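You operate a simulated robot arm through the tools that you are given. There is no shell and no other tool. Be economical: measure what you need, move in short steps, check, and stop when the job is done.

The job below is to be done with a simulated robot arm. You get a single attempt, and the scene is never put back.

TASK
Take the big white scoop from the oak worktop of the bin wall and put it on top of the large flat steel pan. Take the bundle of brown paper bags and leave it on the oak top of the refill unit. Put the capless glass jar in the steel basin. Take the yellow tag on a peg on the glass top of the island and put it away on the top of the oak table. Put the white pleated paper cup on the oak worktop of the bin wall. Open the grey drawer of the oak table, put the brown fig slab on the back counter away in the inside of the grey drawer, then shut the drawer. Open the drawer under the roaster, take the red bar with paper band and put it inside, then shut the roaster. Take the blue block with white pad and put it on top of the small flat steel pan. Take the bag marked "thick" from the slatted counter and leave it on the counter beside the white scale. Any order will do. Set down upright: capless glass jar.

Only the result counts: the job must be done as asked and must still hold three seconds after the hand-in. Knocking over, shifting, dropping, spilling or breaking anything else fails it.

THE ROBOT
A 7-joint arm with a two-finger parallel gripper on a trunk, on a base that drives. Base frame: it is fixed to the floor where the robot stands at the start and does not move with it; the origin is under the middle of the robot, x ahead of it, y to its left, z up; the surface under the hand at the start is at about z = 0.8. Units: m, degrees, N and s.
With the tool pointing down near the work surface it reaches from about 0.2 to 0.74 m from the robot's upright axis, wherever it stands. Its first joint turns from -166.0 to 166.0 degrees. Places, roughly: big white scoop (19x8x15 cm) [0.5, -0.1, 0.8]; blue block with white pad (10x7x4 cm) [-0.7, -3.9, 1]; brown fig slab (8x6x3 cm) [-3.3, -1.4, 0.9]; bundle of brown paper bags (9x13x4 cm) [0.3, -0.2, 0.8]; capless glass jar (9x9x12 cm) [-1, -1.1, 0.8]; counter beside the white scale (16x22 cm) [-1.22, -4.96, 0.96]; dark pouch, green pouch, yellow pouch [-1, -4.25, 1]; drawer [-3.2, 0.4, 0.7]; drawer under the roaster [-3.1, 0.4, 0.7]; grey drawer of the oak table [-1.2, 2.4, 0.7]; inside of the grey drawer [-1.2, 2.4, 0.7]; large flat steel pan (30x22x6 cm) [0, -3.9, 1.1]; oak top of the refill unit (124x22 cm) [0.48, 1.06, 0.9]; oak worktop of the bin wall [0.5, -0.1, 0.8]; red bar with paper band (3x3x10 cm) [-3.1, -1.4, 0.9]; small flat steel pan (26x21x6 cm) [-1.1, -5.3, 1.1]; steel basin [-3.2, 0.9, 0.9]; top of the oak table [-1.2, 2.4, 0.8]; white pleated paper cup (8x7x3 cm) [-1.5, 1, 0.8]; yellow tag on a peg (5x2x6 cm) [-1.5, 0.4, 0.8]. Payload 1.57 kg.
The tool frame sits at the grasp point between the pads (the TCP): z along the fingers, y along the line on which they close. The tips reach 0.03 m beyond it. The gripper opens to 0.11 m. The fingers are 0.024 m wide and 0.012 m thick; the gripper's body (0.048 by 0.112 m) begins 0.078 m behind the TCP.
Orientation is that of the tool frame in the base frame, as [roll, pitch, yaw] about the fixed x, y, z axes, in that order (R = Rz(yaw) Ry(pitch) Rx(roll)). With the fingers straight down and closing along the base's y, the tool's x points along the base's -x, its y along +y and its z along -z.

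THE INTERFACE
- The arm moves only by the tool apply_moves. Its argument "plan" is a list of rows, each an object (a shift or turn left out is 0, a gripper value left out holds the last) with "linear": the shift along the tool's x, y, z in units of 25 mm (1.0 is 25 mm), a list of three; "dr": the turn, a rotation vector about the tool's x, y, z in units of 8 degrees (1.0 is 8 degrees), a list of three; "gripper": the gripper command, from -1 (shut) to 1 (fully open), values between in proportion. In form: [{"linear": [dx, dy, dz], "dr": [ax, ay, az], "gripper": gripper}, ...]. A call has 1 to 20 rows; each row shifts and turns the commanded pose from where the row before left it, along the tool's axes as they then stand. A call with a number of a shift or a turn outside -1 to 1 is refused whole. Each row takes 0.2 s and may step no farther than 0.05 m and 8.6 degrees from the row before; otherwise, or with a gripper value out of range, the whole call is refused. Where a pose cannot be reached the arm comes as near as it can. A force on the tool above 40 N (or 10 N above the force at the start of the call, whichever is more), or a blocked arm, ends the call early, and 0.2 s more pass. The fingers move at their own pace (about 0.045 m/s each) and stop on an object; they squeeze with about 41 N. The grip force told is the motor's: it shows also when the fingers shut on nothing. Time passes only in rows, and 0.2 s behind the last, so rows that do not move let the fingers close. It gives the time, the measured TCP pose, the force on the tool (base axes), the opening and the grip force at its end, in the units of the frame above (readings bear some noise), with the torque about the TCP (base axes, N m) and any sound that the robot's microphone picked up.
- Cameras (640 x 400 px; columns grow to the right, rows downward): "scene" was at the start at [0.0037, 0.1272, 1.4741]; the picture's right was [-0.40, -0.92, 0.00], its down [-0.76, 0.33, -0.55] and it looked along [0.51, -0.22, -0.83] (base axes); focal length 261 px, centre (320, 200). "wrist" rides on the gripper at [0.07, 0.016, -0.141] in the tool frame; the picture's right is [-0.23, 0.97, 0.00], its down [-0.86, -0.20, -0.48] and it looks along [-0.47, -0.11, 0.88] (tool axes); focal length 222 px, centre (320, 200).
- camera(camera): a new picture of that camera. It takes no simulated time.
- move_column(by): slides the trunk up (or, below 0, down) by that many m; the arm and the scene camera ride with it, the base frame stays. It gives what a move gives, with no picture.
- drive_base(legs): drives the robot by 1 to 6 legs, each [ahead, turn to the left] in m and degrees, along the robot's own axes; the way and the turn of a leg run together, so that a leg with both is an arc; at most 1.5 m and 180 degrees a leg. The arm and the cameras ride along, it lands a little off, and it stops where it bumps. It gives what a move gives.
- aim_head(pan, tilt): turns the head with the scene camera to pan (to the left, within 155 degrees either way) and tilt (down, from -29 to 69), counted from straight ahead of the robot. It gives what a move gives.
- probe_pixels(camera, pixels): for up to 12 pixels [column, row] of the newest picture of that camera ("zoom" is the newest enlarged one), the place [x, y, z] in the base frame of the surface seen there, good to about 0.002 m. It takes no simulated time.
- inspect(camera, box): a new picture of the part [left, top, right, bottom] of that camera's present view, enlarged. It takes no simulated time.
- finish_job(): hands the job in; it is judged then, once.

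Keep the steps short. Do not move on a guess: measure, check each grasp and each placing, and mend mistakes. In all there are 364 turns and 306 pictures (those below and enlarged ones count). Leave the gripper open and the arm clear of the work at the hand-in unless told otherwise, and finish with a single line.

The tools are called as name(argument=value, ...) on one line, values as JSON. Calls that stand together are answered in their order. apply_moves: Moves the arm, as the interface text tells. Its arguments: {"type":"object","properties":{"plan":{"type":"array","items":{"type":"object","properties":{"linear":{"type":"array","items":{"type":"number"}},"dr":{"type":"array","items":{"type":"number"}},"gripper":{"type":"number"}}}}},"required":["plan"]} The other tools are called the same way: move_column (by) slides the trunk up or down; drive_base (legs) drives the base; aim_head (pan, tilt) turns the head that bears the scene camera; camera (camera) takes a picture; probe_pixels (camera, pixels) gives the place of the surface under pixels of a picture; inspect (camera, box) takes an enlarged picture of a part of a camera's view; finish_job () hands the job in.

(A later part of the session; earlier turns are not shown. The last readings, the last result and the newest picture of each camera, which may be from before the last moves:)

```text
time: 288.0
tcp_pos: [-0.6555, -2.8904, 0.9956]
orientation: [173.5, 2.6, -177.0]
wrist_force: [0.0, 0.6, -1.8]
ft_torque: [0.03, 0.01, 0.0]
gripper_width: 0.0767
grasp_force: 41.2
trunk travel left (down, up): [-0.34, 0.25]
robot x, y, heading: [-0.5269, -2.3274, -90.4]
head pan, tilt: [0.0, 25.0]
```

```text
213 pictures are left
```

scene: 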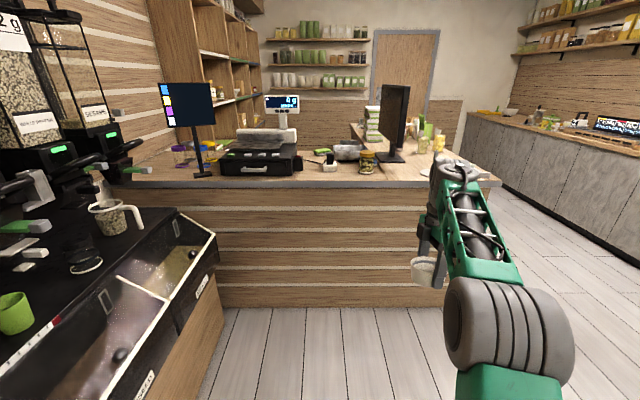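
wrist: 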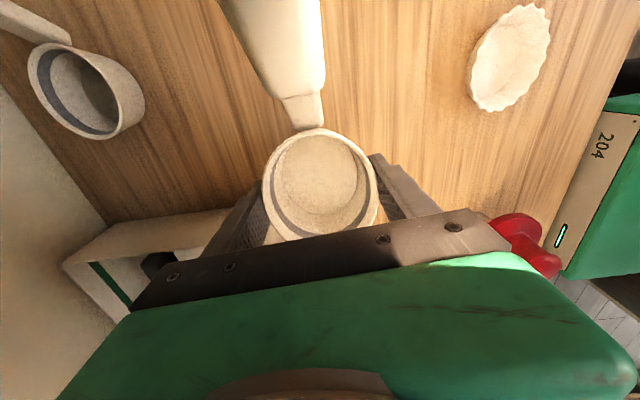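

inspect(camera="scene", box=[150, 80, 470, 200])

probe_pixels(camera="scene", pixels=[[265, 134], [250, 160], [280, 140], [240, 140], [345, 152], [367, 160], [330, 165], [300, 187], [480, 185], [300, 230], [160, 185], [270, 128]])

```text
2.00 times, centred on (310, 140) of scene
```

zoom: 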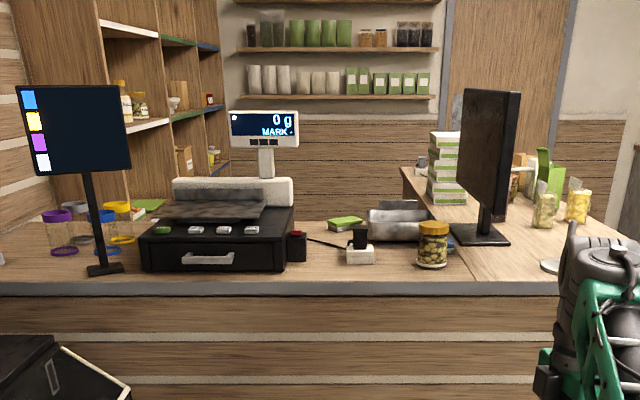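

```text
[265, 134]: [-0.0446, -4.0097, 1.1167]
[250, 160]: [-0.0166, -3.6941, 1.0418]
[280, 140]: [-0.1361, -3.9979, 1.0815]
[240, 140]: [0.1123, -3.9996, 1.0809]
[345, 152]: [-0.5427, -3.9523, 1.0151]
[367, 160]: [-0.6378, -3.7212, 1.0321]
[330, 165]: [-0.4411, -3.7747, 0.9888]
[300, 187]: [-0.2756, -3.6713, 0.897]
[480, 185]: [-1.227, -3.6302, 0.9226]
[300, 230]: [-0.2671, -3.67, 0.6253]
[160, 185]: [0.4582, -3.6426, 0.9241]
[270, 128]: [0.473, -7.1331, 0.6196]
```

move_column(by=0.22)

aim_head(pan=15, tilt=35)

camera(camera="scene")

```text
time: 290.3
tcp_pos: [-0.6552, -2.8898, 1.2149]
orientation: [173.3, 2.6, -177.0]
wrist_force: [-0.2, -0.2, -0.7]
ft_torque: [-0.01, -0.02, -0.01]
gripper_width: 0.0769
grasp_force: 41.1
trunk travel left (down, up): [-0.56, 0.03]
robot x, y, heading: [-0.5227, -2.3251, -90.5]
head pan, tilt: [0.0, 25.0]
```

```text
time: 291.1
tcp_pos: [-0.6548, -2.8905, 1.2171]
orientation: [173.4, 2.7, -177.0]
wrist_force: [0.7, 0.3, -2.5]
ft_torque: [-0.02, 0.03, 0.01]
gripper_width: 0.0767
grasp_force: 40.8
trunk travel left (down, up): [-0.56, 0.03]
robot x, y, heading: [-0.5243, -2.3255, -90.3]
head pan, tilt: [15.0, 35.0]
```

```text
211 pictures are left
```

scene: 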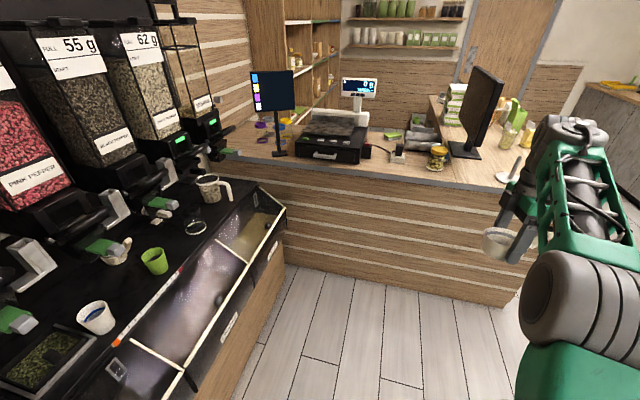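

inspect(camera="scene", box=[280, 70, 480, 195])

probe_pixels(camera="scene", pixels=[[330, 122], [345, 132], [310, 130], [345, 125], [320, 128], [285, 215], [270, 270], [280, 300], [325, 135], [272, 152], [390, 135], [425, 140]])

```text
3.20 times, centred on (380, 132) of scene
```

zoom: 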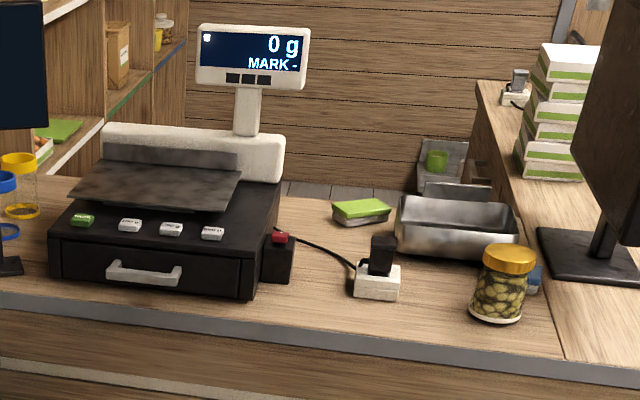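

```text
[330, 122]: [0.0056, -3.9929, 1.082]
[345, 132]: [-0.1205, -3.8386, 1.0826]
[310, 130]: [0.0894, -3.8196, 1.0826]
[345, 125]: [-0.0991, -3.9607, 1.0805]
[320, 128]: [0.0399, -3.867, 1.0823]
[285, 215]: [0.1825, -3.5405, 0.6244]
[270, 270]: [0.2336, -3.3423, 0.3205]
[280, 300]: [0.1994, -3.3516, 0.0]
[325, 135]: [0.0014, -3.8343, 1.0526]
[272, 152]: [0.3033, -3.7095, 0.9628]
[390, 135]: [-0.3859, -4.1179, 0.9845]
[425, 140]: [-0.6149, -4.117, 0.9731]
```

Pan surface: z=1.082, centre about (0,-3.9). Bins' front is at x≈0.2. I'll level the tool, shift the base to x≈-0.2 and approach the counter.

apply_moves(plan=[{"dr": [0.41, 0.16, 0]}, {"dr": [0.41, 0.16, 0]}, {}])

drive_base(legs=[[0, 28], [0.7, 0], [0, -28], [0.34, 0]])

camera(camera="scene")

camera(camera="wrist")

```text
time: 291.9
tcp_pos: [-0.6555, -2.8891, 1.2147]
orientation: [-180.0, 0.0, -177.0]
wrist_force: [-0.3, 0.1, -1.3]
ft_torque: [0.0, -0.01, -0.01]
gripper_width: 0.0767
grasp_force: 41.4
trunk travel left (down, up): [-0.56, 0.03]
robot x, y, heading: [-0.5236, -2.3281, -90.4]
head pan, tilt: [15.0, 35.0]
```

```text
time: 300.3
tcp_pos: [-0.3464, -3.8476, 1.2152]
orientation: [179.9, 0.0, -177.4]
wrist_force: [0.1, -0.4, -0.9]
ft_torque: [0.04, 0.01, -0.05]
gripper_width: 0.0767
grasp_force: 41.0
trunk travel left (down, up): [-0.56, 0.03]
robot x, y, heading: [-0.2074, -3.2854, -91.0]
head pan, tilt: [15.0, 35.0]
```

```text
209 pictures are left
```

scene: 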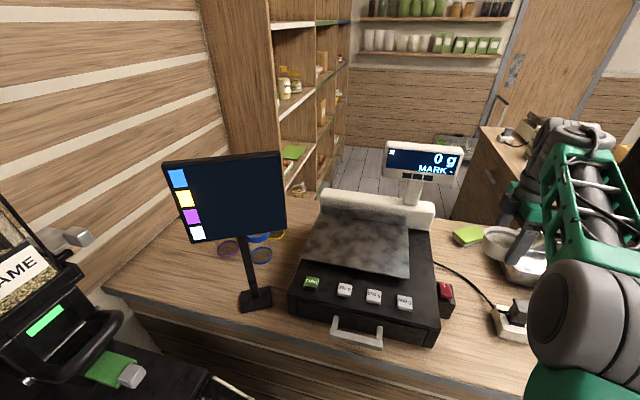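

```text
208 pictures are left
```

wrist: 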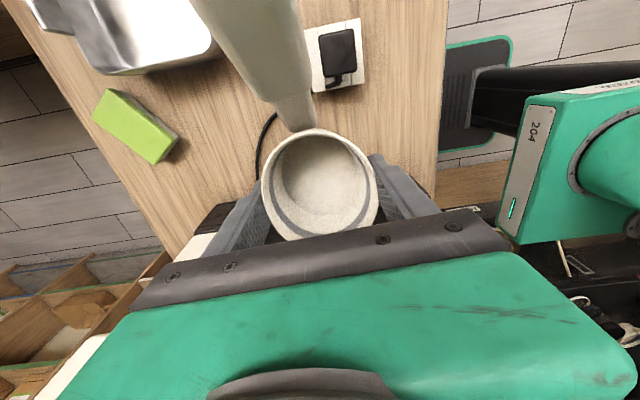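

probe_pixels(camera="scene", pixels=[[305, 265], [408, 278], [325, 215], [405, 225], [355, 245], [400, 175], [360, 205], [225, 200], [435, 290], [415, 160], [420, 210]])

```text
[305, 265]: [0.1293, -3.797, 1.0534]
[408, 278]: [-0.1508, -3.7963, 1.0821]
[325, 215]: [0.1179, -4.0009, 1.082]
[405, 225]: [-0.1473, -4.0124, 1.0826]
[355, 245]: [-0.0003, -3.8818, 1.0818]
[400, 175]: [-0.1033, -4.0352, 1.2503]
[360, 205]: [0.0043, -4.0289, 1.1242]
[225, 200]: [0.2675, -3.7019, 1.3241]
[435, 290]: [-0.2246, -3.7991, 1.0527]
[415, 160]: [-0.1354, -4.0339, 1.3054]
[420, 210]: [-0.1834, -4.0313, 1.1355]
```

Pan spans x -0.15..0.14, y -4.01..-3.80. Move the scoop sideways at this height to (0.02,-3.89).

apply_moves(plan=[{"linear": [-1, -0.1, 0]}, {"linear": [-1, -0.1, 0]}, {"linear": [-1, -0.1, 0]}, {"linear": [-1, -0.1, 0]}, {"linear": [-1, -0.1, 0]}, {"linear": [-1, -0.1, 0]}, {"linear": [-1, -0.1, 0]}, {"linear": [-1, -0.1, 0]}, {"linear": [-1, -0.1, 0]}, {"linear": [-1, -0.1, 0]}, {"linear": [-1, -0.1, 0]}, {"linear": [-1, -0.1, 0]}, {"linear": [-1, -0.1, 0]}, {"linear": [-1, -0.1, 0]}, {"linear": [-0.6, -0.9, 0]}, {}])

camera(camera="scene")

```text
time: 303.7
tcp_pos: [0.0201, -3.8889, 1.2151]
orientation: [179.9, 0.0, -177.5]
wrist_force: [0.6, 0.5, -0.9]
ft_torque: [-0.01, -0.03, 0.0]
gripper_width: 0.0764
grasp_force: 41.0
trunk travel left (down, up): [-0.56, 0.03]
robot x, y, heading: [-0.2071, -3.2843, -90.8]
head pan, tilt: [15.0, 35.0]
```

```text
207 pictures are left
```

scene: 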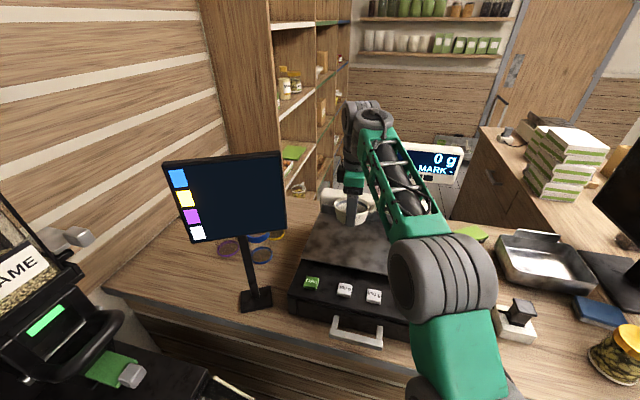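

Lower to just above the pan.

apply_moves(plan=[{"linear": [0, 0, 1]}, {"linear": [0, 0, 1]}, {"linear": [0, 0, 1]}, {"linear": [0, 0, 0.6]}, {}])

inspect(camera="scene", box=[280, 140, 440, 280])

```text
time: 304.9
tcp_pos: [0.021, -3.8881, 1.1239]
orientation: [179.9, 0.1, -177.3]
wrist_force: [-0.5, 0.1, -0.8]
ft_torque: [-0.01, 0.01, 0.03]
gripper_width: 0.0765
grasp_force: 40.9
trunk travel left (down, up): [-0.56, 0.03]
robot x, y, heading: [-0.2062, -3.2866, -90.9]
head pan, tilt: [15.0, 35.0]
```

```text
2.86 times, centred on (360, 210) of scene
```

zoom: 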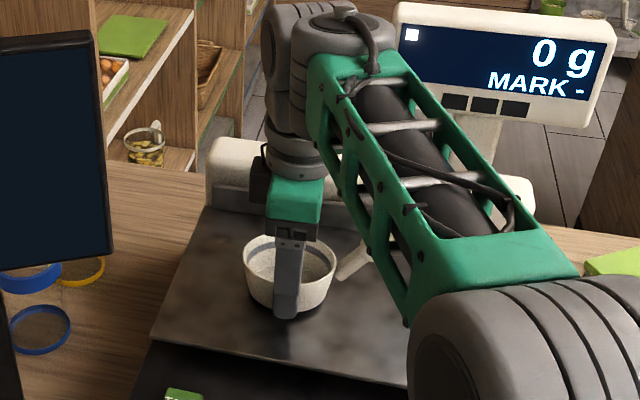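

apply_moves(plan=[{"linear": [0, 0, 0.15]}, {}])

apply_moves(plan=[{"linear": [0, 0, 0.1]}, {}])

```text
time: 305.5
tcp_pos: [0.0207, -3.8881, 1.1221]
orientation: [180.0, 0.0, -177.4]
wrist_force: [0.0, 0.2, -0.3]
ft_torque: [0.0, -0.04, -0.03]
gripper_width: 0.0767
grasp_force: 41.2
trunk travel left (down, up): [-0.56, 0.03]
robot x, y, heading: [-0.2087, -3.2873, -90.8]
head pan, tilt: [15.0, 35.0]
```

```text
time: 306.1
tcp_pos: [0.0217, -3.889, 1.1202]
orientation: [-179.9, 0.1, -177.4]
wrist_force: [-0.2, 0.4, 1.6]
ft_torque: [0.16, -0.07, 0.01]
gripper_width: 0.0766
grasp_force: 41.2
trunk travel left (down, up): [-0.56, 0.03]
robot x, y, heading: [-0.2078, -3.2885, -91.2]
head pan, tilt: [15.0, 35.0]
```

Contact felt. Release and rise.

apply_moves(plan=[{"gripper": 0.85}, {"gripper": 0.85}, {"gripper": 0.85}, {"linear": [0, 0, -1]}, {"linear": [0, 0, -1]}, {"linear": [0, 0, -1]}, {"linear": [0, 0, -1]}, {"linear": [0, 0, -0.5]}, {}])

camera(camera="wrist")

```text
time: 308.1
tcp_pos: [0.0211, -3.887, 1.2316]
orientation: [-180.0, 0.0, -177.4]
wrist_force: [0.2, 0.4, -0.6]
ft_torque: [-0.02, -0.02, 0.02]
gripper_width: 0.1018
grasp_force: 0.0
trunk travel left (down, up): [-0.56, 0.03]
robot x, y, heading: [-0.2097, -3.2853, -91.2]
head pan, tilt: [15.0, 35.0]
```

```text
205 pictures are left
```

wrist: 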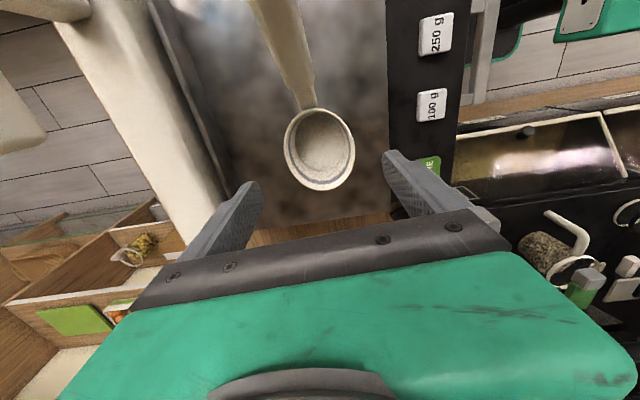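

Scoop rests upright on the pan. Now retreat the hand toward me (clear of the scoop handle) and look at the blue block.

apply_moves(plan=[{"linear": [0, 1, 0]}, {"linear": [0, 1, 0]}, {"linear": [0, 1, 0]}, {"linear": [0, 1, 0]}, {"linear": [0, 1, 0]}, {"linear": [0, 1, 0]}, {}])

aim_head(pan=-25, tilt=40)

camera(camera="scene")

```text
time: 309.7
tcp_pos: [0.013, -3.7376, 1.2317]
orientation: [-180.0, 0.0, -177.4]
wrist_force: [-0.5, -0.4, 0.1]
ft_torque: [0.05, 0.01, -0.02]
gripper_width: 0.102
grasp_force: 0.0
trunk travel left (down, up): [-0.56, 0.03]
robot x, y, heading: [-0.2097, -3.2881, -91.2]
head pan, tilt: [15.0, 35.0]
```

```text
time: 310.8
tcp_pos: [0.0122, -3.7384, 1.231]
orientation: [-179.9, 0.0, -177.4]
wrist_force: [0.8, 0.0, -0.7]
ft_torque: [-0.01, -0.04, -0.01]
gripper_width: 0.1017
grasp_force: 0.1
trunk travel left (down, up): [-0.56, 0.03]
robot x, y, heading: [-0.2107, -3.2872, -91.0]
head pan, tilt: [-25.0, 40.0]
```

```text
204 pictures are left
```

scene: 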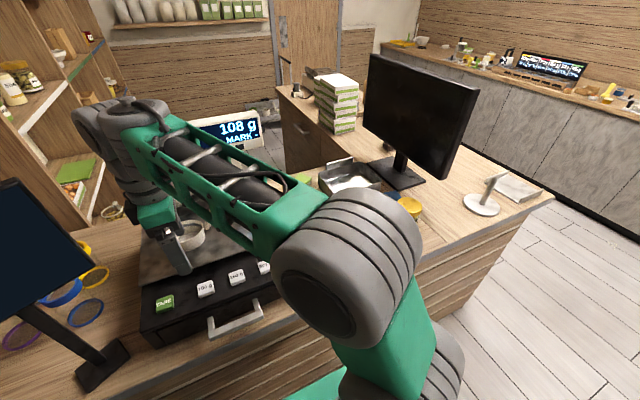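

The scale reads 108 g. Swing the arm back in front, then relocate the base to x≈-0.65 for the block.

apply_moves(plan=[{"linear": [1, 0, 0]}, {"linear": [1, 0, 0]}, {"linear": [1, 0, 0]}, {"linear": [1, 0, 0]}, {"linear": [1, 0, 0]}, {"linear": [1, 0, 0]}, {"linear": [1, 0, 0]}, {"linear": [1, 0, 0]}, {"linear": [1, 0, 0]}, {"linear": [1, 0, 0]}, {"linear": [1, 0, 0]}, {"linear": [1, 0, 0]}, {"linear": [1, 0, 0]}, {}])

drive_base(legs=[[-0.2, 0], [0, -60], [0.42, 0], [0, 60]])

aim_head(pan=-10, tilt=45)

camera(camera="scene")

```text
time: 313.8
tcp_pos: [-0.3128, -3.7519, 1.2297]
orientation: [-180.0, 0.0, -177.4]
wrist_force: [-0.8, 0.6, -0.5]
ft_torque: [0.03, -0.02, 0.02]
gripper_width: 0.1019
grasp_force: 0.1
trunk travel left (down, up): [-0.56, 0.03]
robot x, y, heading: [-0.2062, -3.2881, -91.0]
head pan, tilt: [-25.0, 40.0]
```

```text
time: 323.0
tcp_pos: [-0.6924, -3.75, 1.2303]
orientation: [-180.0, 0.0, -178.1]
wrist_force: [-0.1, 0.2, 0.0]
ft_torque: [0.0, 0.02, -0.02]
gripper_width: 0.1018
grasp_force: 0.1
trunk travel left (down, up): [-0.56, 0.03]
robot x, y, heading: [-0.584, -3.2882, -91.6]
head pan, tilt: [-25.0, 40.0]
```

```text
time: 323.8
tcp_pos: [-0.6927, -3.749, 1.2307]
orientation: [180.0, 0.0, -178.0]
wrist_force: [0.5, 0.5, 1.2]
ft_torque: [0.03, 0.02, 0.02]
gripper_width: 0.1017
grasp_force: 0.0
trunk travel left (down, up): [-0.56, 0.03]
robot x, y, heading: [-0.5863, -3.2859, -91.6]
head pan, tilt: [-10.0, 45.0]
```

```text
203 pictures are left
```

scene: 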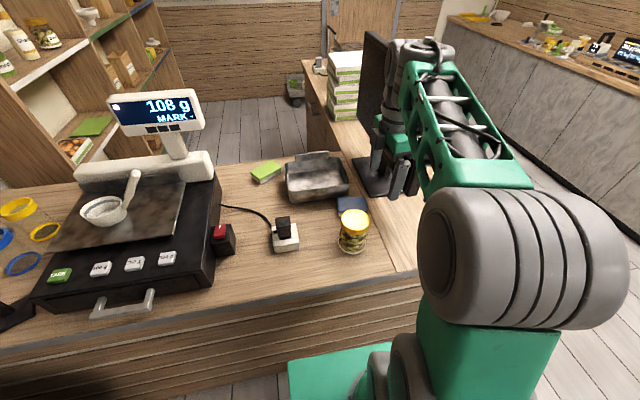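

camera(camera="wrist")

inspect(camera="scene", box=[230, 140, 430, 270])

```text
202 pictures are left
```

wrist: 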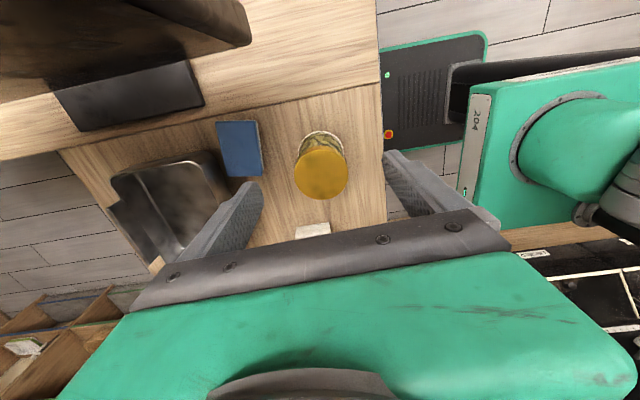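

```text
3.08 times, centred on (330, 205) of scene
```

zoom: 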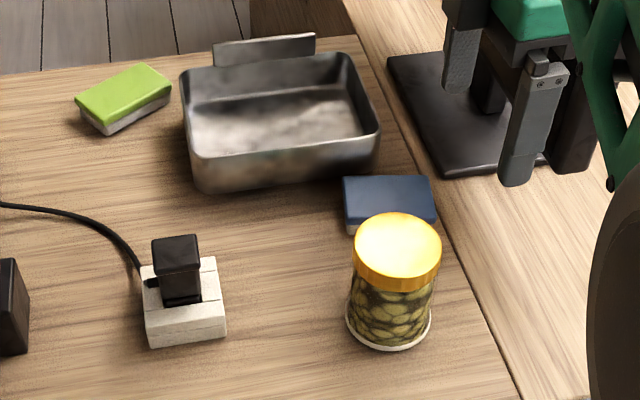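

probe_pixels(camera="wrist", pixels=[[216, 123], [255, 121], [262, 174], [228, 176], [239, 148], [200, 100], [245, 35], [298, 145], [320, 190], [215, 160], [190, 65], [330, 132]])

probe_pixels(camera="scene", pixels=[[365, 40], [370, 180], [352, 215], [345, 225], [395, 190], [362, 100]])

```text
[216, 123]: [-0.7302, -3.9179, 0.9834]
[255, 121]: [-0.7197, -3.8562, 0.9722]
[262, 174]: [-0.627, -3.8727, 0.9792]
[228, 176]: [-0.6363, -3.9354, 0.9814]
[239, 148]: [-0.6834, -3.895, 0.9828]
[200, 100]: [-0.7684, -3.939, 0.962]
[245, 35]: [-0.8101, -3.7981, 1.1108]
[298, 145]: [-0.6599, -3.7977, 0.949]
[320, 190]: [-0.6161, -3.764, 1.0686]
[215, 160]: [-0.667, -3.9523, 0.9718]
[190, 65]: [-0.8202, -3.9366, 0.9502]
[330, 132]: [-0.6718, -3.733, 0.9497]
```

```text
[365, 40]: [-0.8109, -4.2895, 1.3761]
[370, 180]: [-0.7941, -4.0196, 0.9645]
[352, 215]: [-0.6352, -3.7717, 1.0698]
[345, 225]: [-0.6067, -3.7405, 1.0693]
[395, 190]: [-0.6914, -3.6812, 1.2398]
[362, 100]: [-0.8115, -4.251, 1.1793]
```

The block lies between jar and steel tray, turned about -10°. Zoom in to measure its corners and the gap to the tray.

inspect(camera="wrist", box=[180, 90, 300, 200])

```text
3.64 times, centred on (240, 145) of wrist
```

zoom: 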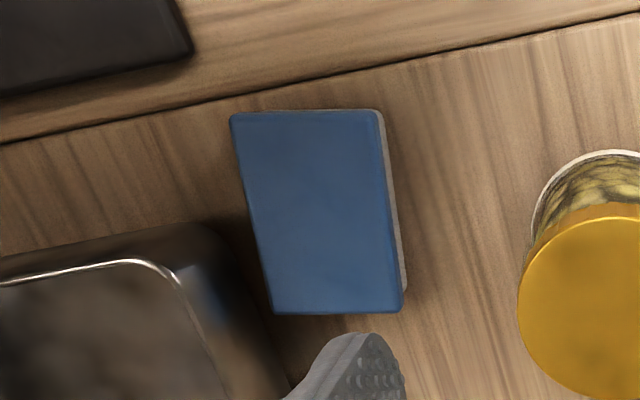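

probe_pixels(camera="zoom", pixels=[[235, 118], [374, 115], [400, 307], [275, 308], [310, 210], [222, 260], [240, 300], [185, 275], [250, 230], [190, 240], [270, 370], [150, 262]])

```text
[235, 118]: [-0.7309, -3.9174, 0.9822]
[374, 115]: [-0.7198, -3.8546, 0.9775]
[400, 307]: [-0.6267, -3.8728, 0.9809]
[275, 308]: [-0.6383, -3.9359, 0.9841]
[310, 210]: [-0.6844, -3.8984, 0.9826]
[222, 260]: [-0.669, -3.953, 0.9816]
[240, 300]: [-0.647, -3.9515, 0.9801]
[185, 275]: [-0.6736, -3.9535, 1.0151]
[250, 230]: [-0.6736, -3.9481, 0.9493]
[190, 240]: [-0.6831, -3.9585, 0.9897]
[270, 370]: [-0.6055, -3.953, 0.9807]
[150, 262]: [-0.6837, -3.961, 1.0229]
```

Best grasp: across the short side near its -x end, with the arm coming from the +x side to keep clear of the monitor. I'll shift the base to x≈-0.33.

drive_base(legs=[[-0.25, 0], [0, 60], [0.3, 0], [0, -58], [0.15, 0]])

apply_moves(plan=[{"dr": [0, 0, 0.9], "gripper": 0.6}, {"linear": [1, 0, 0]}, {"linear": [1, 0, 0]}, {"linear": [1, 0, 0]}, {"linear": [1, 0, 0]}, {"linear": [1, 0, 0]}, {}])

camera(camera="scene")

```text
time: 333.4
tcp_pos: [-0.417, -3.8153, 1.2307]
orientation: [179.9, 0.1, -176.1]
wrist_force: [0.2, -0.1, 0.1]
ft_torque: [0.01, -0.01, 0.01]
gripper_width: 0.1019
grasp_force: 0.0
trunk travel left (down, up): [-0.56, 0.03]
robot x, y, heading: [-0.3237, -3.3486, -90.0]
head pan, tilt: [-10.0, 45.0]
```

```text
time: 335.0
tcp_pos: [-0.5416, -3.8078, 1.231]
orientation: [179.9, 0.1, 176.6]
wrist_force: [1.5, 0.2, 0.3]
ft_torque: [-0.01, 0.04, -0.01]
gripper_width: 0.088
grasp_force: 0.0
trunk travel left (down, up): [-0.56, 0.03]
robot x, y, heading: [-0.3223, -3.3453, -89.8]
head pan, tilt: [-10.0, 45.0]
```

```text
199 pictures are left
```

scene: 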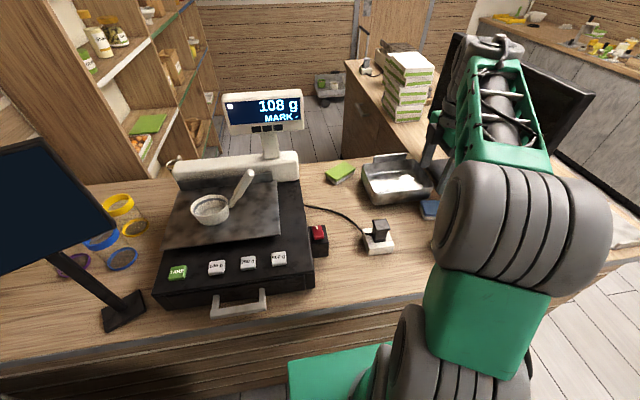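

apply_moves(plan=[{"dr": [0, 0, 0.95]}, {"linear": [0.91, -0.75, 0]}, {"linear": [0.91, -0.75, 0]}, {"linear": [0.91, -0.75, 0]}, {"linear": [0.91, -0.75, 0]}, {}])

camera(camera="wrist")

aim_head(pan=-35, tilt=30)

camera(camera="scene")

```text
time: 336.4
tcp_pos: [-0.6464, -3.8634, 1.2308]
orientation: [-180.0, 0.0, 169.2]
wrist_force: [0.5, 0.0, -1.4]
ft_torque: [0.01, -0.01, -0.02]
gripper_width: 0.088
grasp_force: 0.1
trunk travel left (down, up): [-0.56, 0.03]
robot x, y, heading: [-0.3219, -3.3515, -89.7]
head pan, tilt: [-10.0, 45.0]
```

```text
198 pictures are left
```

wrist: 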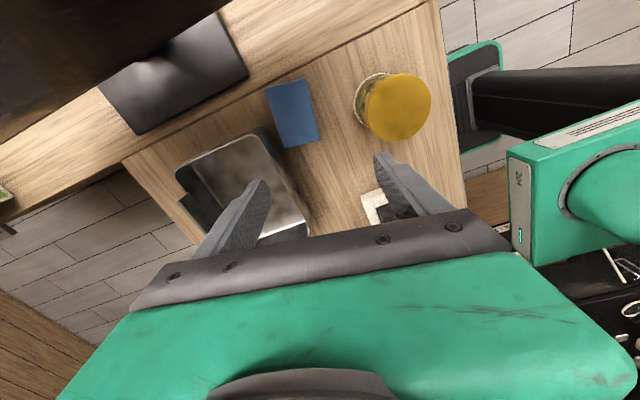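

```text
time: 337.3
tcp_pos: [-0.6455, -3.8637, 1.2303]
orientation: [179.9, 0.0, 168.9]
wrist_force: [-0.1, 0.2, -0.2]
ft_torque: [-0.01, 0.01, 0.01]
gripper_width: 0.0881
grasp_force: 0.1
trunk travel left (down, up): [-0.56, 0.03]
robot x, y, heading: [-0.3236, -3.3456, -89.9]
head pan, tilt: [-35.0, 30.0]
```

```text
197 pictures are left
```

scene: 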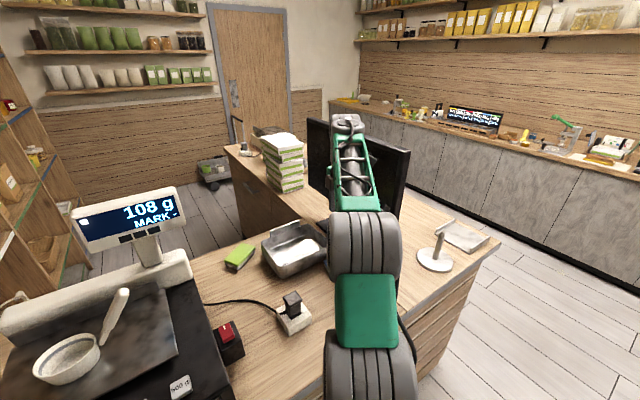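

Clearance to the monitor looks fine. Finish the approach and go partway down.

apply_moves(plan=[{"linear": [0.89, -0.75, 0]}, {"linear": [0.89, -0.75, 0]}, {"linear": [0, 0, 1]}, {"linear": [0, 0, 1]}, {"linear": [0, 0, 1]}, {"linear": [0, 0, 1]}, {"linear": [0, 0, 1]}, {"linear": [0, 0, 1]}, {}])

camera(camera="wrist")

camera(camera="scene")

```text
time: 339.3
tcp_pos: [-0.6995, -3.8934, 1.0801]
orientation: [179.9, 0.0, 169.0]
wrist_force: [-0.6, 0.1, -1.2]
ft_torque: [-0.01, 0.05, 0.01]
gripper_width: 0.0881
grasp_force: 0.1
trunk travel left (down, up): [-0.56, 0.03]
robot x, y, heading: [-0.3259, -3.3472, -89.8]
head pan, tilt: [-35.0, 30.0]
```

```text
196 pictures are left
```

wrist: 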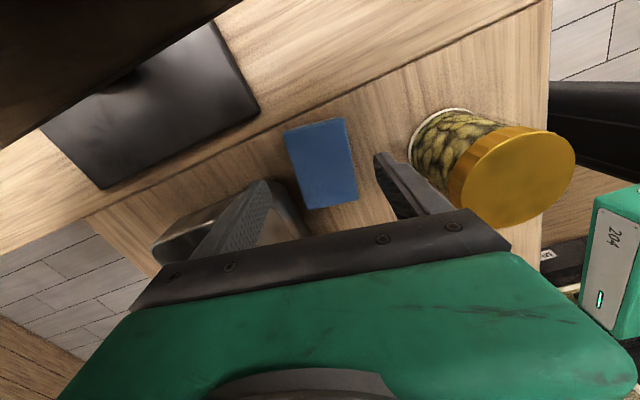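

```text
195 pictures are left
```

scene: 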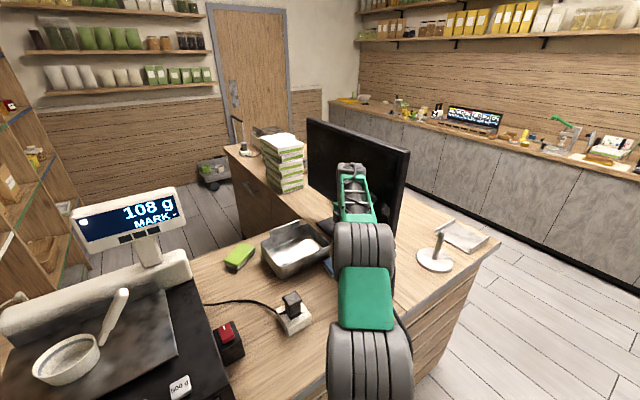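

apply_moves(plan=[{"linear": [0, 0.08, 0], "gripper": 0.47}, {"linear": [0, 0, 1]}, {"linear": [0, 0, 1]}, {}])

inspect(camera="wrist", box=[200, 90, 460, 260])

```text
time: 340.3
tcp_pos: [-0.6966, -3.8916, 1.0298]
orientation: [-180.0, 0.0, 168.9]
wrist_force: [-0.2, -0.3, -0.4]
ft_torque: [-0.01, 0.03, 0.01]
gripper_width: 0.081
grasp_force: 0.0
trunk travel left (down, up): [-0.56, 0.03]
robot x, y, heading: [-0.3249, -3.3516, -89.9]
head pan, tilt: [-35.0, 30.0]
```

```text
2.35 times, centred on (330, 175) of wrist
```

zoom: 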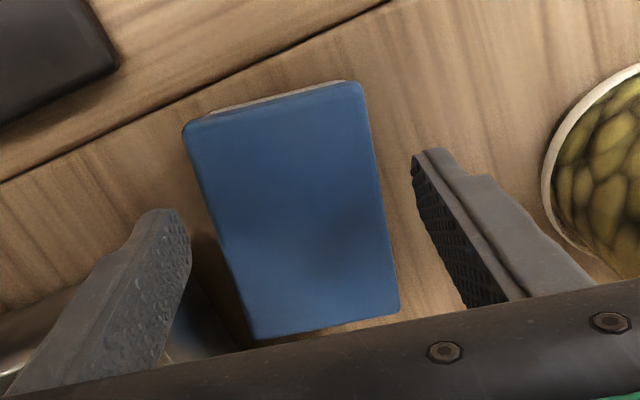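

Centred. Descend and close.

apply_moves(plan=[{"linear": [0, 0, 1]}, {"linear": [0, 0, 0.85]}, {}, {"gripper": -1}, {"gripper": -1}, {"gripper": -1}])

apply_moves(plan=[{"linear": [0, 0, -1]}, {"linear": [0, 0, -1]}, {"linear": [0, 0, -1]}, {"linear": [0, 0, -1]}, {"linear": [0, 0, -1]}, {"linear": [0, 0, -1]}, {"linear": [0, 0, -1]}, {"linear": [0, 0, -1]}, {"linear": [0, 0, -1]}, {}])

camera(camera="wrist")

```text
time: 341.7
tcp_pos: [-0.6945, -3.8904, 0.9833]
orientation: [180.0, 0.0, 169.0]
wrist_force: [-0.4, -0.2, 1.5]
ft_torque: [-0.05, 0.09, 0.04]
gripper_width: 0.0671
grasp_force: 32.5
trunk travel left (down, up): [-0.56, 0.03]
robot x, y, heading: [-0.3267, -3.3479, -90.0]
head pan, tilt: [-35.0, 30.0]
```

```text
time: 343.9
tcp_pos: [-0.6948, -3.8918, 1.2088]
orientation: [179.9, -0.1, 169.0]
wrist_force: [-0.3, -0.1, -0.9]
ft_torque: [0.0, -0.01, -0.01]
gripper_width: 0.0669
grasp_force: 41.0
trunk travel left (down, up): [-0.56, 0.03]
robot x, y, heading: [-0.3215, -3.3462, -89.7]
head pan, tilt: [-35.0, 30.0]
```

```text
193 pictures are left
```

wrist: 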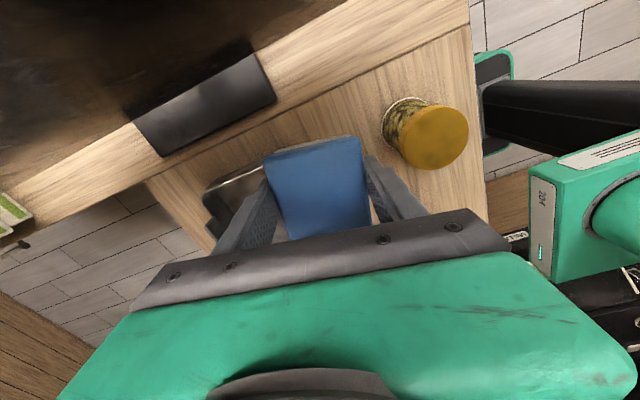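

Block held. Back out and drive around the counter's west side toward the small pan.

drive_base(legs=[[-0.5, 0], [0, -90], [1.5, 0], [0, 90], [1.0, 0]])

aim_head(pan=25, tilt=25)

camera(camera="scene")

```text
time: 366.1
tcp_pos: [-2.2544, -4.3749, 1.208]
orientation: [179.9, 0.0, 167.4]
wrist_force: [0.6, 0.5, -0.8]
ft_torque: [0.03, -0.02, 0.01]
gripper_width: 0.0671
grasp_force: 41.3
trunk travel left (down, up): [-0.56, 0.03]
robot x, y, heading: [-1.8709, -3.8411, -91.5]
head pan, tilt: [-35.0, 30.0]
```

```text
time: 367.4
tcp_pos: [-2.255, -4.3751, 1.2079]
orientation: [179.9, 0.0, 167.4]
wrist_force: [0.3, 0.0, -0.7]
ft_torque: [0.02, 0.01, -0.02]
gripper_width: 0.0666
grasp_force: 40.9
trunk travel left (down, up): [-0.56, 0.03]
robot x, y, heading: [-1.8688, -3.8381, -91.6]
head pan, tilt: [25.0, 25.0]
```

```text
192 pictures are left
```

scene: 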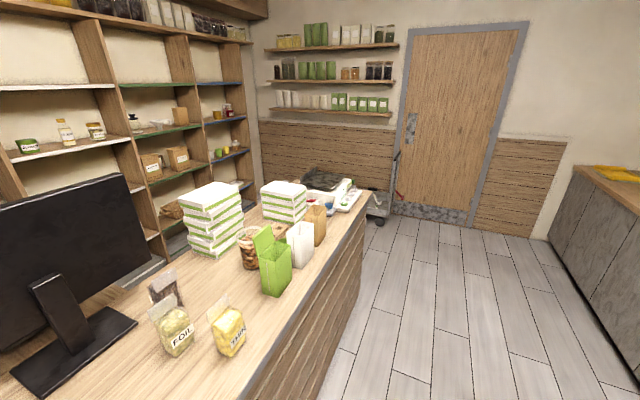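

inspect(camera="scene", box=[230, 150, 390, 270])

probe_pixels(camera="scene", pixels=[[330, 180], [345, 195], [350, 205], [320, 205], [300, 235], [275, 280], [225, 330], [175, 330], [365, 200], [300, 310], [318, 215], [340, 225]])

inspect(camera="scene", box=[130, 250, 270, 370])

```text
3.33 times, centred on (310, 210) of scene
```

zoom: 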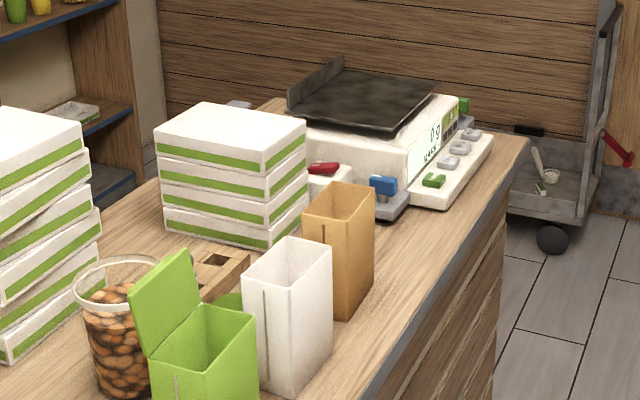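

```text
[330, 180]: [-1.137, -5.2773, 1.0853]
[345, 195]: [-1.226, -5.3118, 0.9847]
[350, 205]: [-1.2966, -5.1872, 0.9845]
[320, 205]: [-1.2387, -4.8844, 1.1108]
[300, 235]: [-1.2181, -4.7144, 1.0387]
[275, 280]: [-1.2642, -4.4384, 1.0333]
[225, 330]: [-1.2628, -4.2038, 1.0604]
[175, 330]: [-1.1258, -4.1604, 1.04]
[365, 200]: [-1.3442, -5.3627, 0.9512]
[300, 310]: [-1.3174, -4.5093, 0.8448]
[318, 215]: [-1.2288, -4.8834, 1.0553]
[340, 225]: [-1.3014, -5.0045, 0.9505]
```

```text
3.33 times, centred on (200, 310) of scene
```

zoom: 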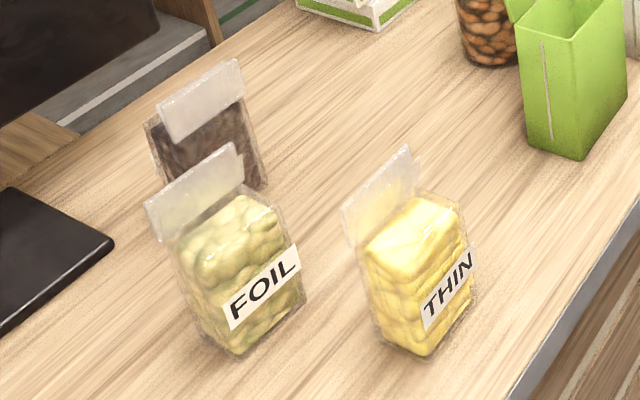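

Yellow reads "THIN" and green "FOIL", so the dark one is likely "THICK" (to be checked). Now to the small pan: surface z≈1.085 near (-1.13,-5.28).

drive_base(legs=[[1.05, 0], [0, 91.5]])

aim_head(pan=-15, tilt=40)

camera(camera="scene")

```text
time: 376.7
tcp_pos: [-1.3672, -5.2704, 1.2091]
orientation: [180.0, 0.0, -102.1]
wrist_force: [-0.4, 0.4, -0.8]
ft_torque: [-0.01, 0.04, 0.01]
gripper_width: 0.0669
grasp_force: 41.0
trunk travel left (down, up): [-0.56, 0.03]
robot x, y, heading: [-1.9001, -4.8857, -0.8]
head pan, tilt: [25.0, 25.0]
```

```text
time: 377.8
tcp_pos: [-1.3672, -5.2697, 1.2076]
orientation: [179.9, 0.1, -102.2]
wrist_force: [-0.5, -0.4, -1.6]
ft_torque: [0.0, -0.03, 0.03]
gripper_width: 0.0669
grasp_force: 41.1
trunk travel left (down, up): [-0.56, 0.03]
robot x, y, heading: [-1.9066, -4.8879, -0.9]
head pan, tilt: [-15.0, 40.0]
```

```text
189 pictures are left
```

scene: 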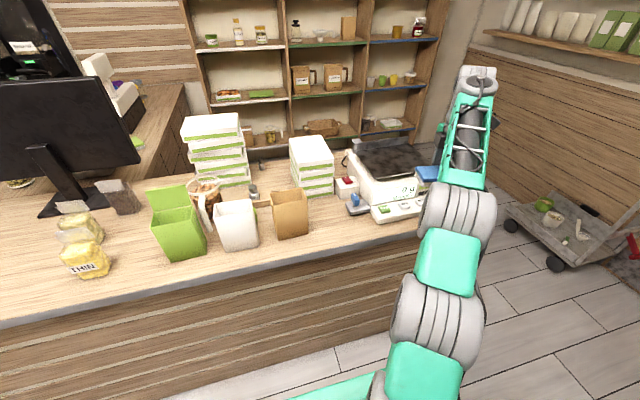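

inspect(camera="scene", box=[280, 120, 450, 240])

probe_pixels(camera="scene", pixels=[[385, 160], [360, 155], [378, 172], [415, 175], [420, 153], [330, 150], [350, 200], [335, 205], [355, 208], [295, 205], [320, 215], [340, 222]])

```text
3.33 times, centred on (365, 180) of scene
```

zoom: 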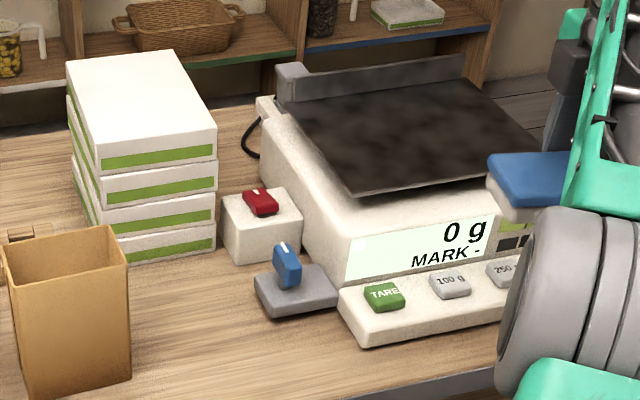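

```text
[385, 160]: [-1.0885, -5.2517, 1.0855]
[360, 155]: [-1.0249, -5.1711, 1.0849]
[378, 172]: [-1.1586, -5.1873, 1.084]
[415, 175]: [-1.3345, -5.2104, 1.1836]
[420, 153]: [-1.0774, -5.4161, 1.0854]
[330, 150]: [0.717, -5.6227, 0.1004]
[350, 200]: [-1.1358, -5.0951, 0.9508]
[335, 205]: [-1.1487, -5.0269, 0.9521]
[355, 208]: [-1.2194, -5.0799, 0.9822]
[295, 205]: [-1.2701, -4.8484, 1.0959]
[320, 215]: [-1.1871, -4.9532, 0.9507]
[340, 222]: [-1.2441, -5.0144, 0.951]
```

Pan spans x -1.20..-0.98, y -5.42..-5.16. Drive ahead 0.2 m, then extend the arm.

drive_base(legs=[[0.2, 0]])

camera(camera="scene")

```text
time: 379.4
tcp_pos: [-1.1639, -5.2733, 1.2077]
orientation: [179.9, 0.0, -102.0]
wrist_force: [0.4, 1.0, -1.1]
ft_torque: [-0.02, 0.02, 0.01]
gripper_width: 0.0671
grasp_force: 41.1
trunk travel left (down, up): [-0.56, 0.03]
robot x, y, heading: [-1.7048, -4.8905, -0.8]
head pan, tilt: [-15.0, 40.0]
```

```text
187 pictures are left
```

scene: 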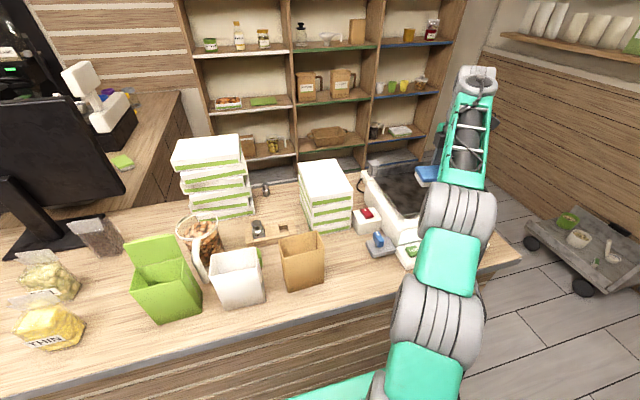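

apply_moves(plan=[{"linear": [0, -1, 0]}, {"linear": [0, -1, 0]}, {"linear": [0, -1, 0]}, {"linear": [0, 0, 1]}, {"linear": [0, 0, 1]}, {"linear": [0, 0, 1]}, {"linear": [0, 0, 0.35]}, {}])

camera(camera="wrist")

```text
time: 381.2
tcp_pos: [-1.1462, -5.271, 1.1201]
orientation: [179.8, 0.1, -102.0]
wrist_force: [0.3, -0.2, -0.8]
ft_torque: [0.0, 0.0, -0.01]
gripper_width: 0.0672
grasp_force: 40.9
out of reach, approached as far as the arm can: row 1, 2, 3
trunk travel left (down, up): [-0.56, 0.03]
robot x, y, heading: [-1.6995, -4.8946, -0.8]
head pan, tilt: [-15.0, 40.0]
```

```text
186 pictures are left
```

wrist: 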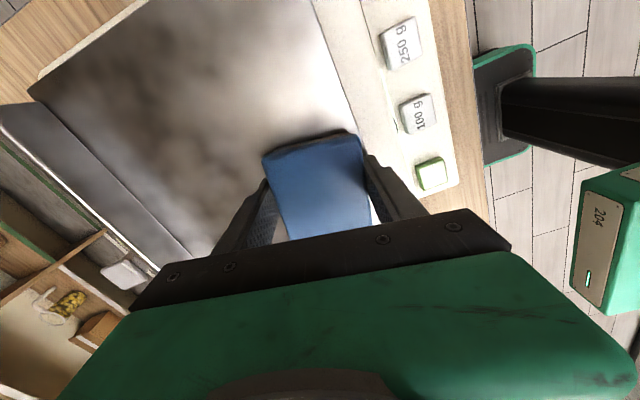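

The arm is at its reach limit and the block is near the pan's front edge. Lift 1.5 cm, drive ahead 0.06 m, lower again.

apply_moves(plan=[{"linear": [0, 0, -0.7]}, {}])

drive_base(legs=[[0.06, 0]])

apply_moves(plan=[{"linear": [0, 0, 0.6]}, {"linear": [0, 0, 0.1]}, {}])

```text
time: 381.8
tcp_pos: [-1.1465, -5.2706, 1.1389]
orientation: [179.9, 0.0, -102.1]
wrist_force: [-0.1, -0.3, -1.2]
ft_torque: [-0.01, 0.04, 0.01]
gripper_width: 0.0671
grasp_force: 41.1
trunk travel left (down, up): [-0.56, 0.03]
robot x, y, heading: [-1.7026, -4.8894, -0.8]
head pan, tilt: [-15.0, 40.0]
```

```text
time: 382.8
tcp_pos: [-1.0858, -5.2718, 1.1381]
orientation: [179.9, 0.0, -101.9]
wrist_force: [0.3, 0.0, -0.4]
ft_torque: [-0.02, 0.02, 0.03]
gripper_width: 0.067
grasp_force: 41.1
trunk travel left (down, up): [-0.56, 0.03]
robot x, y, heading: [-1.6429, -4.8934, -1.0]
head pan, tilt: [-15.0, 40.0]
```

```text
time: 383.6
tcp_pos: [-1.0876, -5.2726, 1.1208]
orientation: [179.9, 0.1, -102.0]
wrist_force: [0.4, 0.3, -0.3]
ft_torque: [0.0, 0.02, -0.03]
gripper_width: 0.0673
grasp_force: 41.2
trunk travel left (down, up): [-0.56, 0.03]
robot x, y, heading: [-1.6427, -4.8913, -1.1]
head pan, tilt: [-15.0, 40.0]
```

apply_moves(plan=[{"linear": [0, 0, 0.1]}, {}])

camera(camera="wrist")

```text
time: 384.2
tcp_pos: [-1.0882, -5.2718, 1.1171]
orientation: [179.9, 0.1, -101.9]
wrist_force: [-0.2, -0.5, -0.2]
ft_torque: [0.01, -0.01, 0.0]
gripper_width: 0.0672
grasp_force: 40.6
trunk travel left (down, up): [-0.56, 0.03]
robot x, y, heading: [-1.6441, -4.8911, -1.2]
head pan, tilt: [-15.0, 40.0]
```

```text
185 pictures are left
```

wrist: 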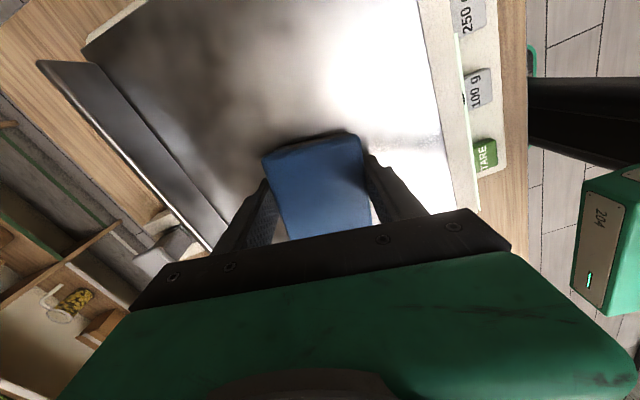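

inspect(camera="scene", box=[340, 140, 480, 260])

apply_moves(plan=[{"linear": [0, 0, 0.08]}, {}])

```text
3.33 times, centred on (410, 200) of scene
```

zoom: 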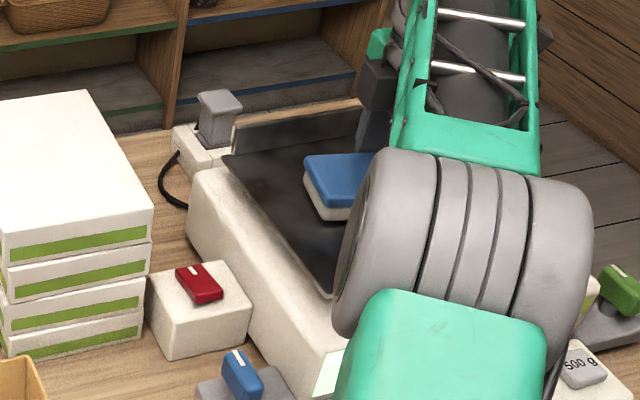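

```text
time: 384.8
tcp_pos: [-1.0875, -5.2719, 1.1168]
orientation: [179.9, 0.0, -102.0]
wrist_force: [-0.2, -0.5, 5.9]
ft_torque: [0.35, -0.09, -0.03]
gripper_width: 0.0669
grasp_force: 41.3
trunk travel left (down, up): [-0.56, 0.03]
robot x, y, heading: [-1.6437, -4.8919, -0.9]
head pan, tilt: [-15.0, 40.0]
```

Contact felt (+5.9 N). Release and rise.

apply_moves(plan=[{"gripper": 0.7}, {"gripper": 0.7}, {"gripper": 0.7}, {"linear": [0, 0, -1]}, {"linear": [0, 0, -1]}, {"linear": [0, 0, -1]}, {"linear": [0, 0, -1]}, {}])

camera(camera="wrist")

```text
time: 386.6
tcp_pos: [-1.0932, -5.2689, 1.2138]
orientation: [180.0, 0.1, -102.1]
wrist_force: [-0.4, -0.4, 0.4]
ft_torque: [0.0, 0.0, 0.0]
gripper_width: 0.0932
grasp_force: 0.0
out of reach, approached as far as the arm can: row 7
trunk travel left (down, up): [-0.56, 0.03]
robot x, y, heading: [-1.6424, -4.8929, -0.9]
head pan, tilt: [-15.0, 40.0]
```

```text
183 pictures are left
```

wrist: 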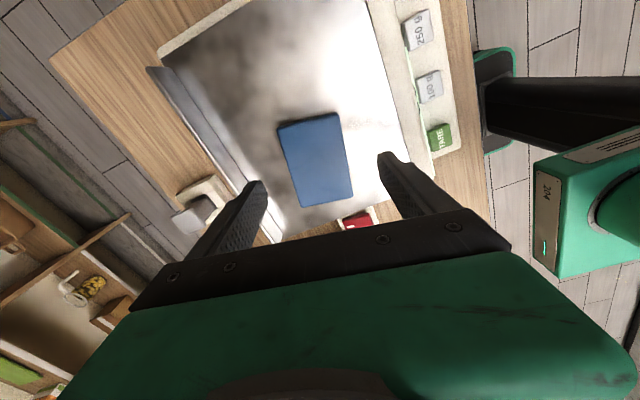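

Block sits on the small pan. Next, the dark pouch: relocate and read its label.

drive_base(legs=[[-0.28, 0], [0, 91], [0.95, 0], [0, -90]])

camera(camera="scene")

inspect(camera="scene", box=[200, 120, 400, 260])

```text
time: 400.8
tcp_pos: [-1.3728, -4.2808, 1.2131]
orientation: [179.9, 0.0, -99.0]
wrist_force: [0.1, -0.8, -0.2]
ft_torque: [0.0, 0.0, 0.02]
gripper_width: 0.0934
grasp_force: 0.0
trunk travel left (down, up): [-0.56, 0.03]
robot x, y, heading: [-1.9425, -3.9343, 2.6]
head pan, tilt: [-15.0, 40.0]
```

```text
182 pictures are left
```

scene: 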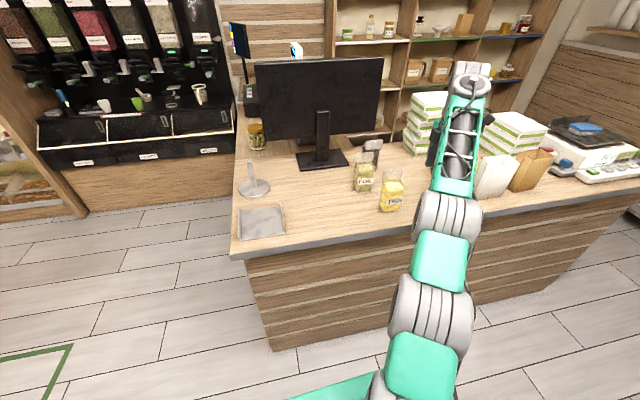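

```text
2.86 times, centred on (300, 190) of scene
```

zoom: 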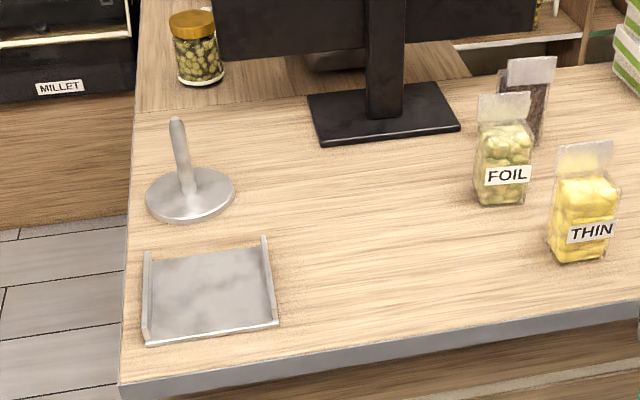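

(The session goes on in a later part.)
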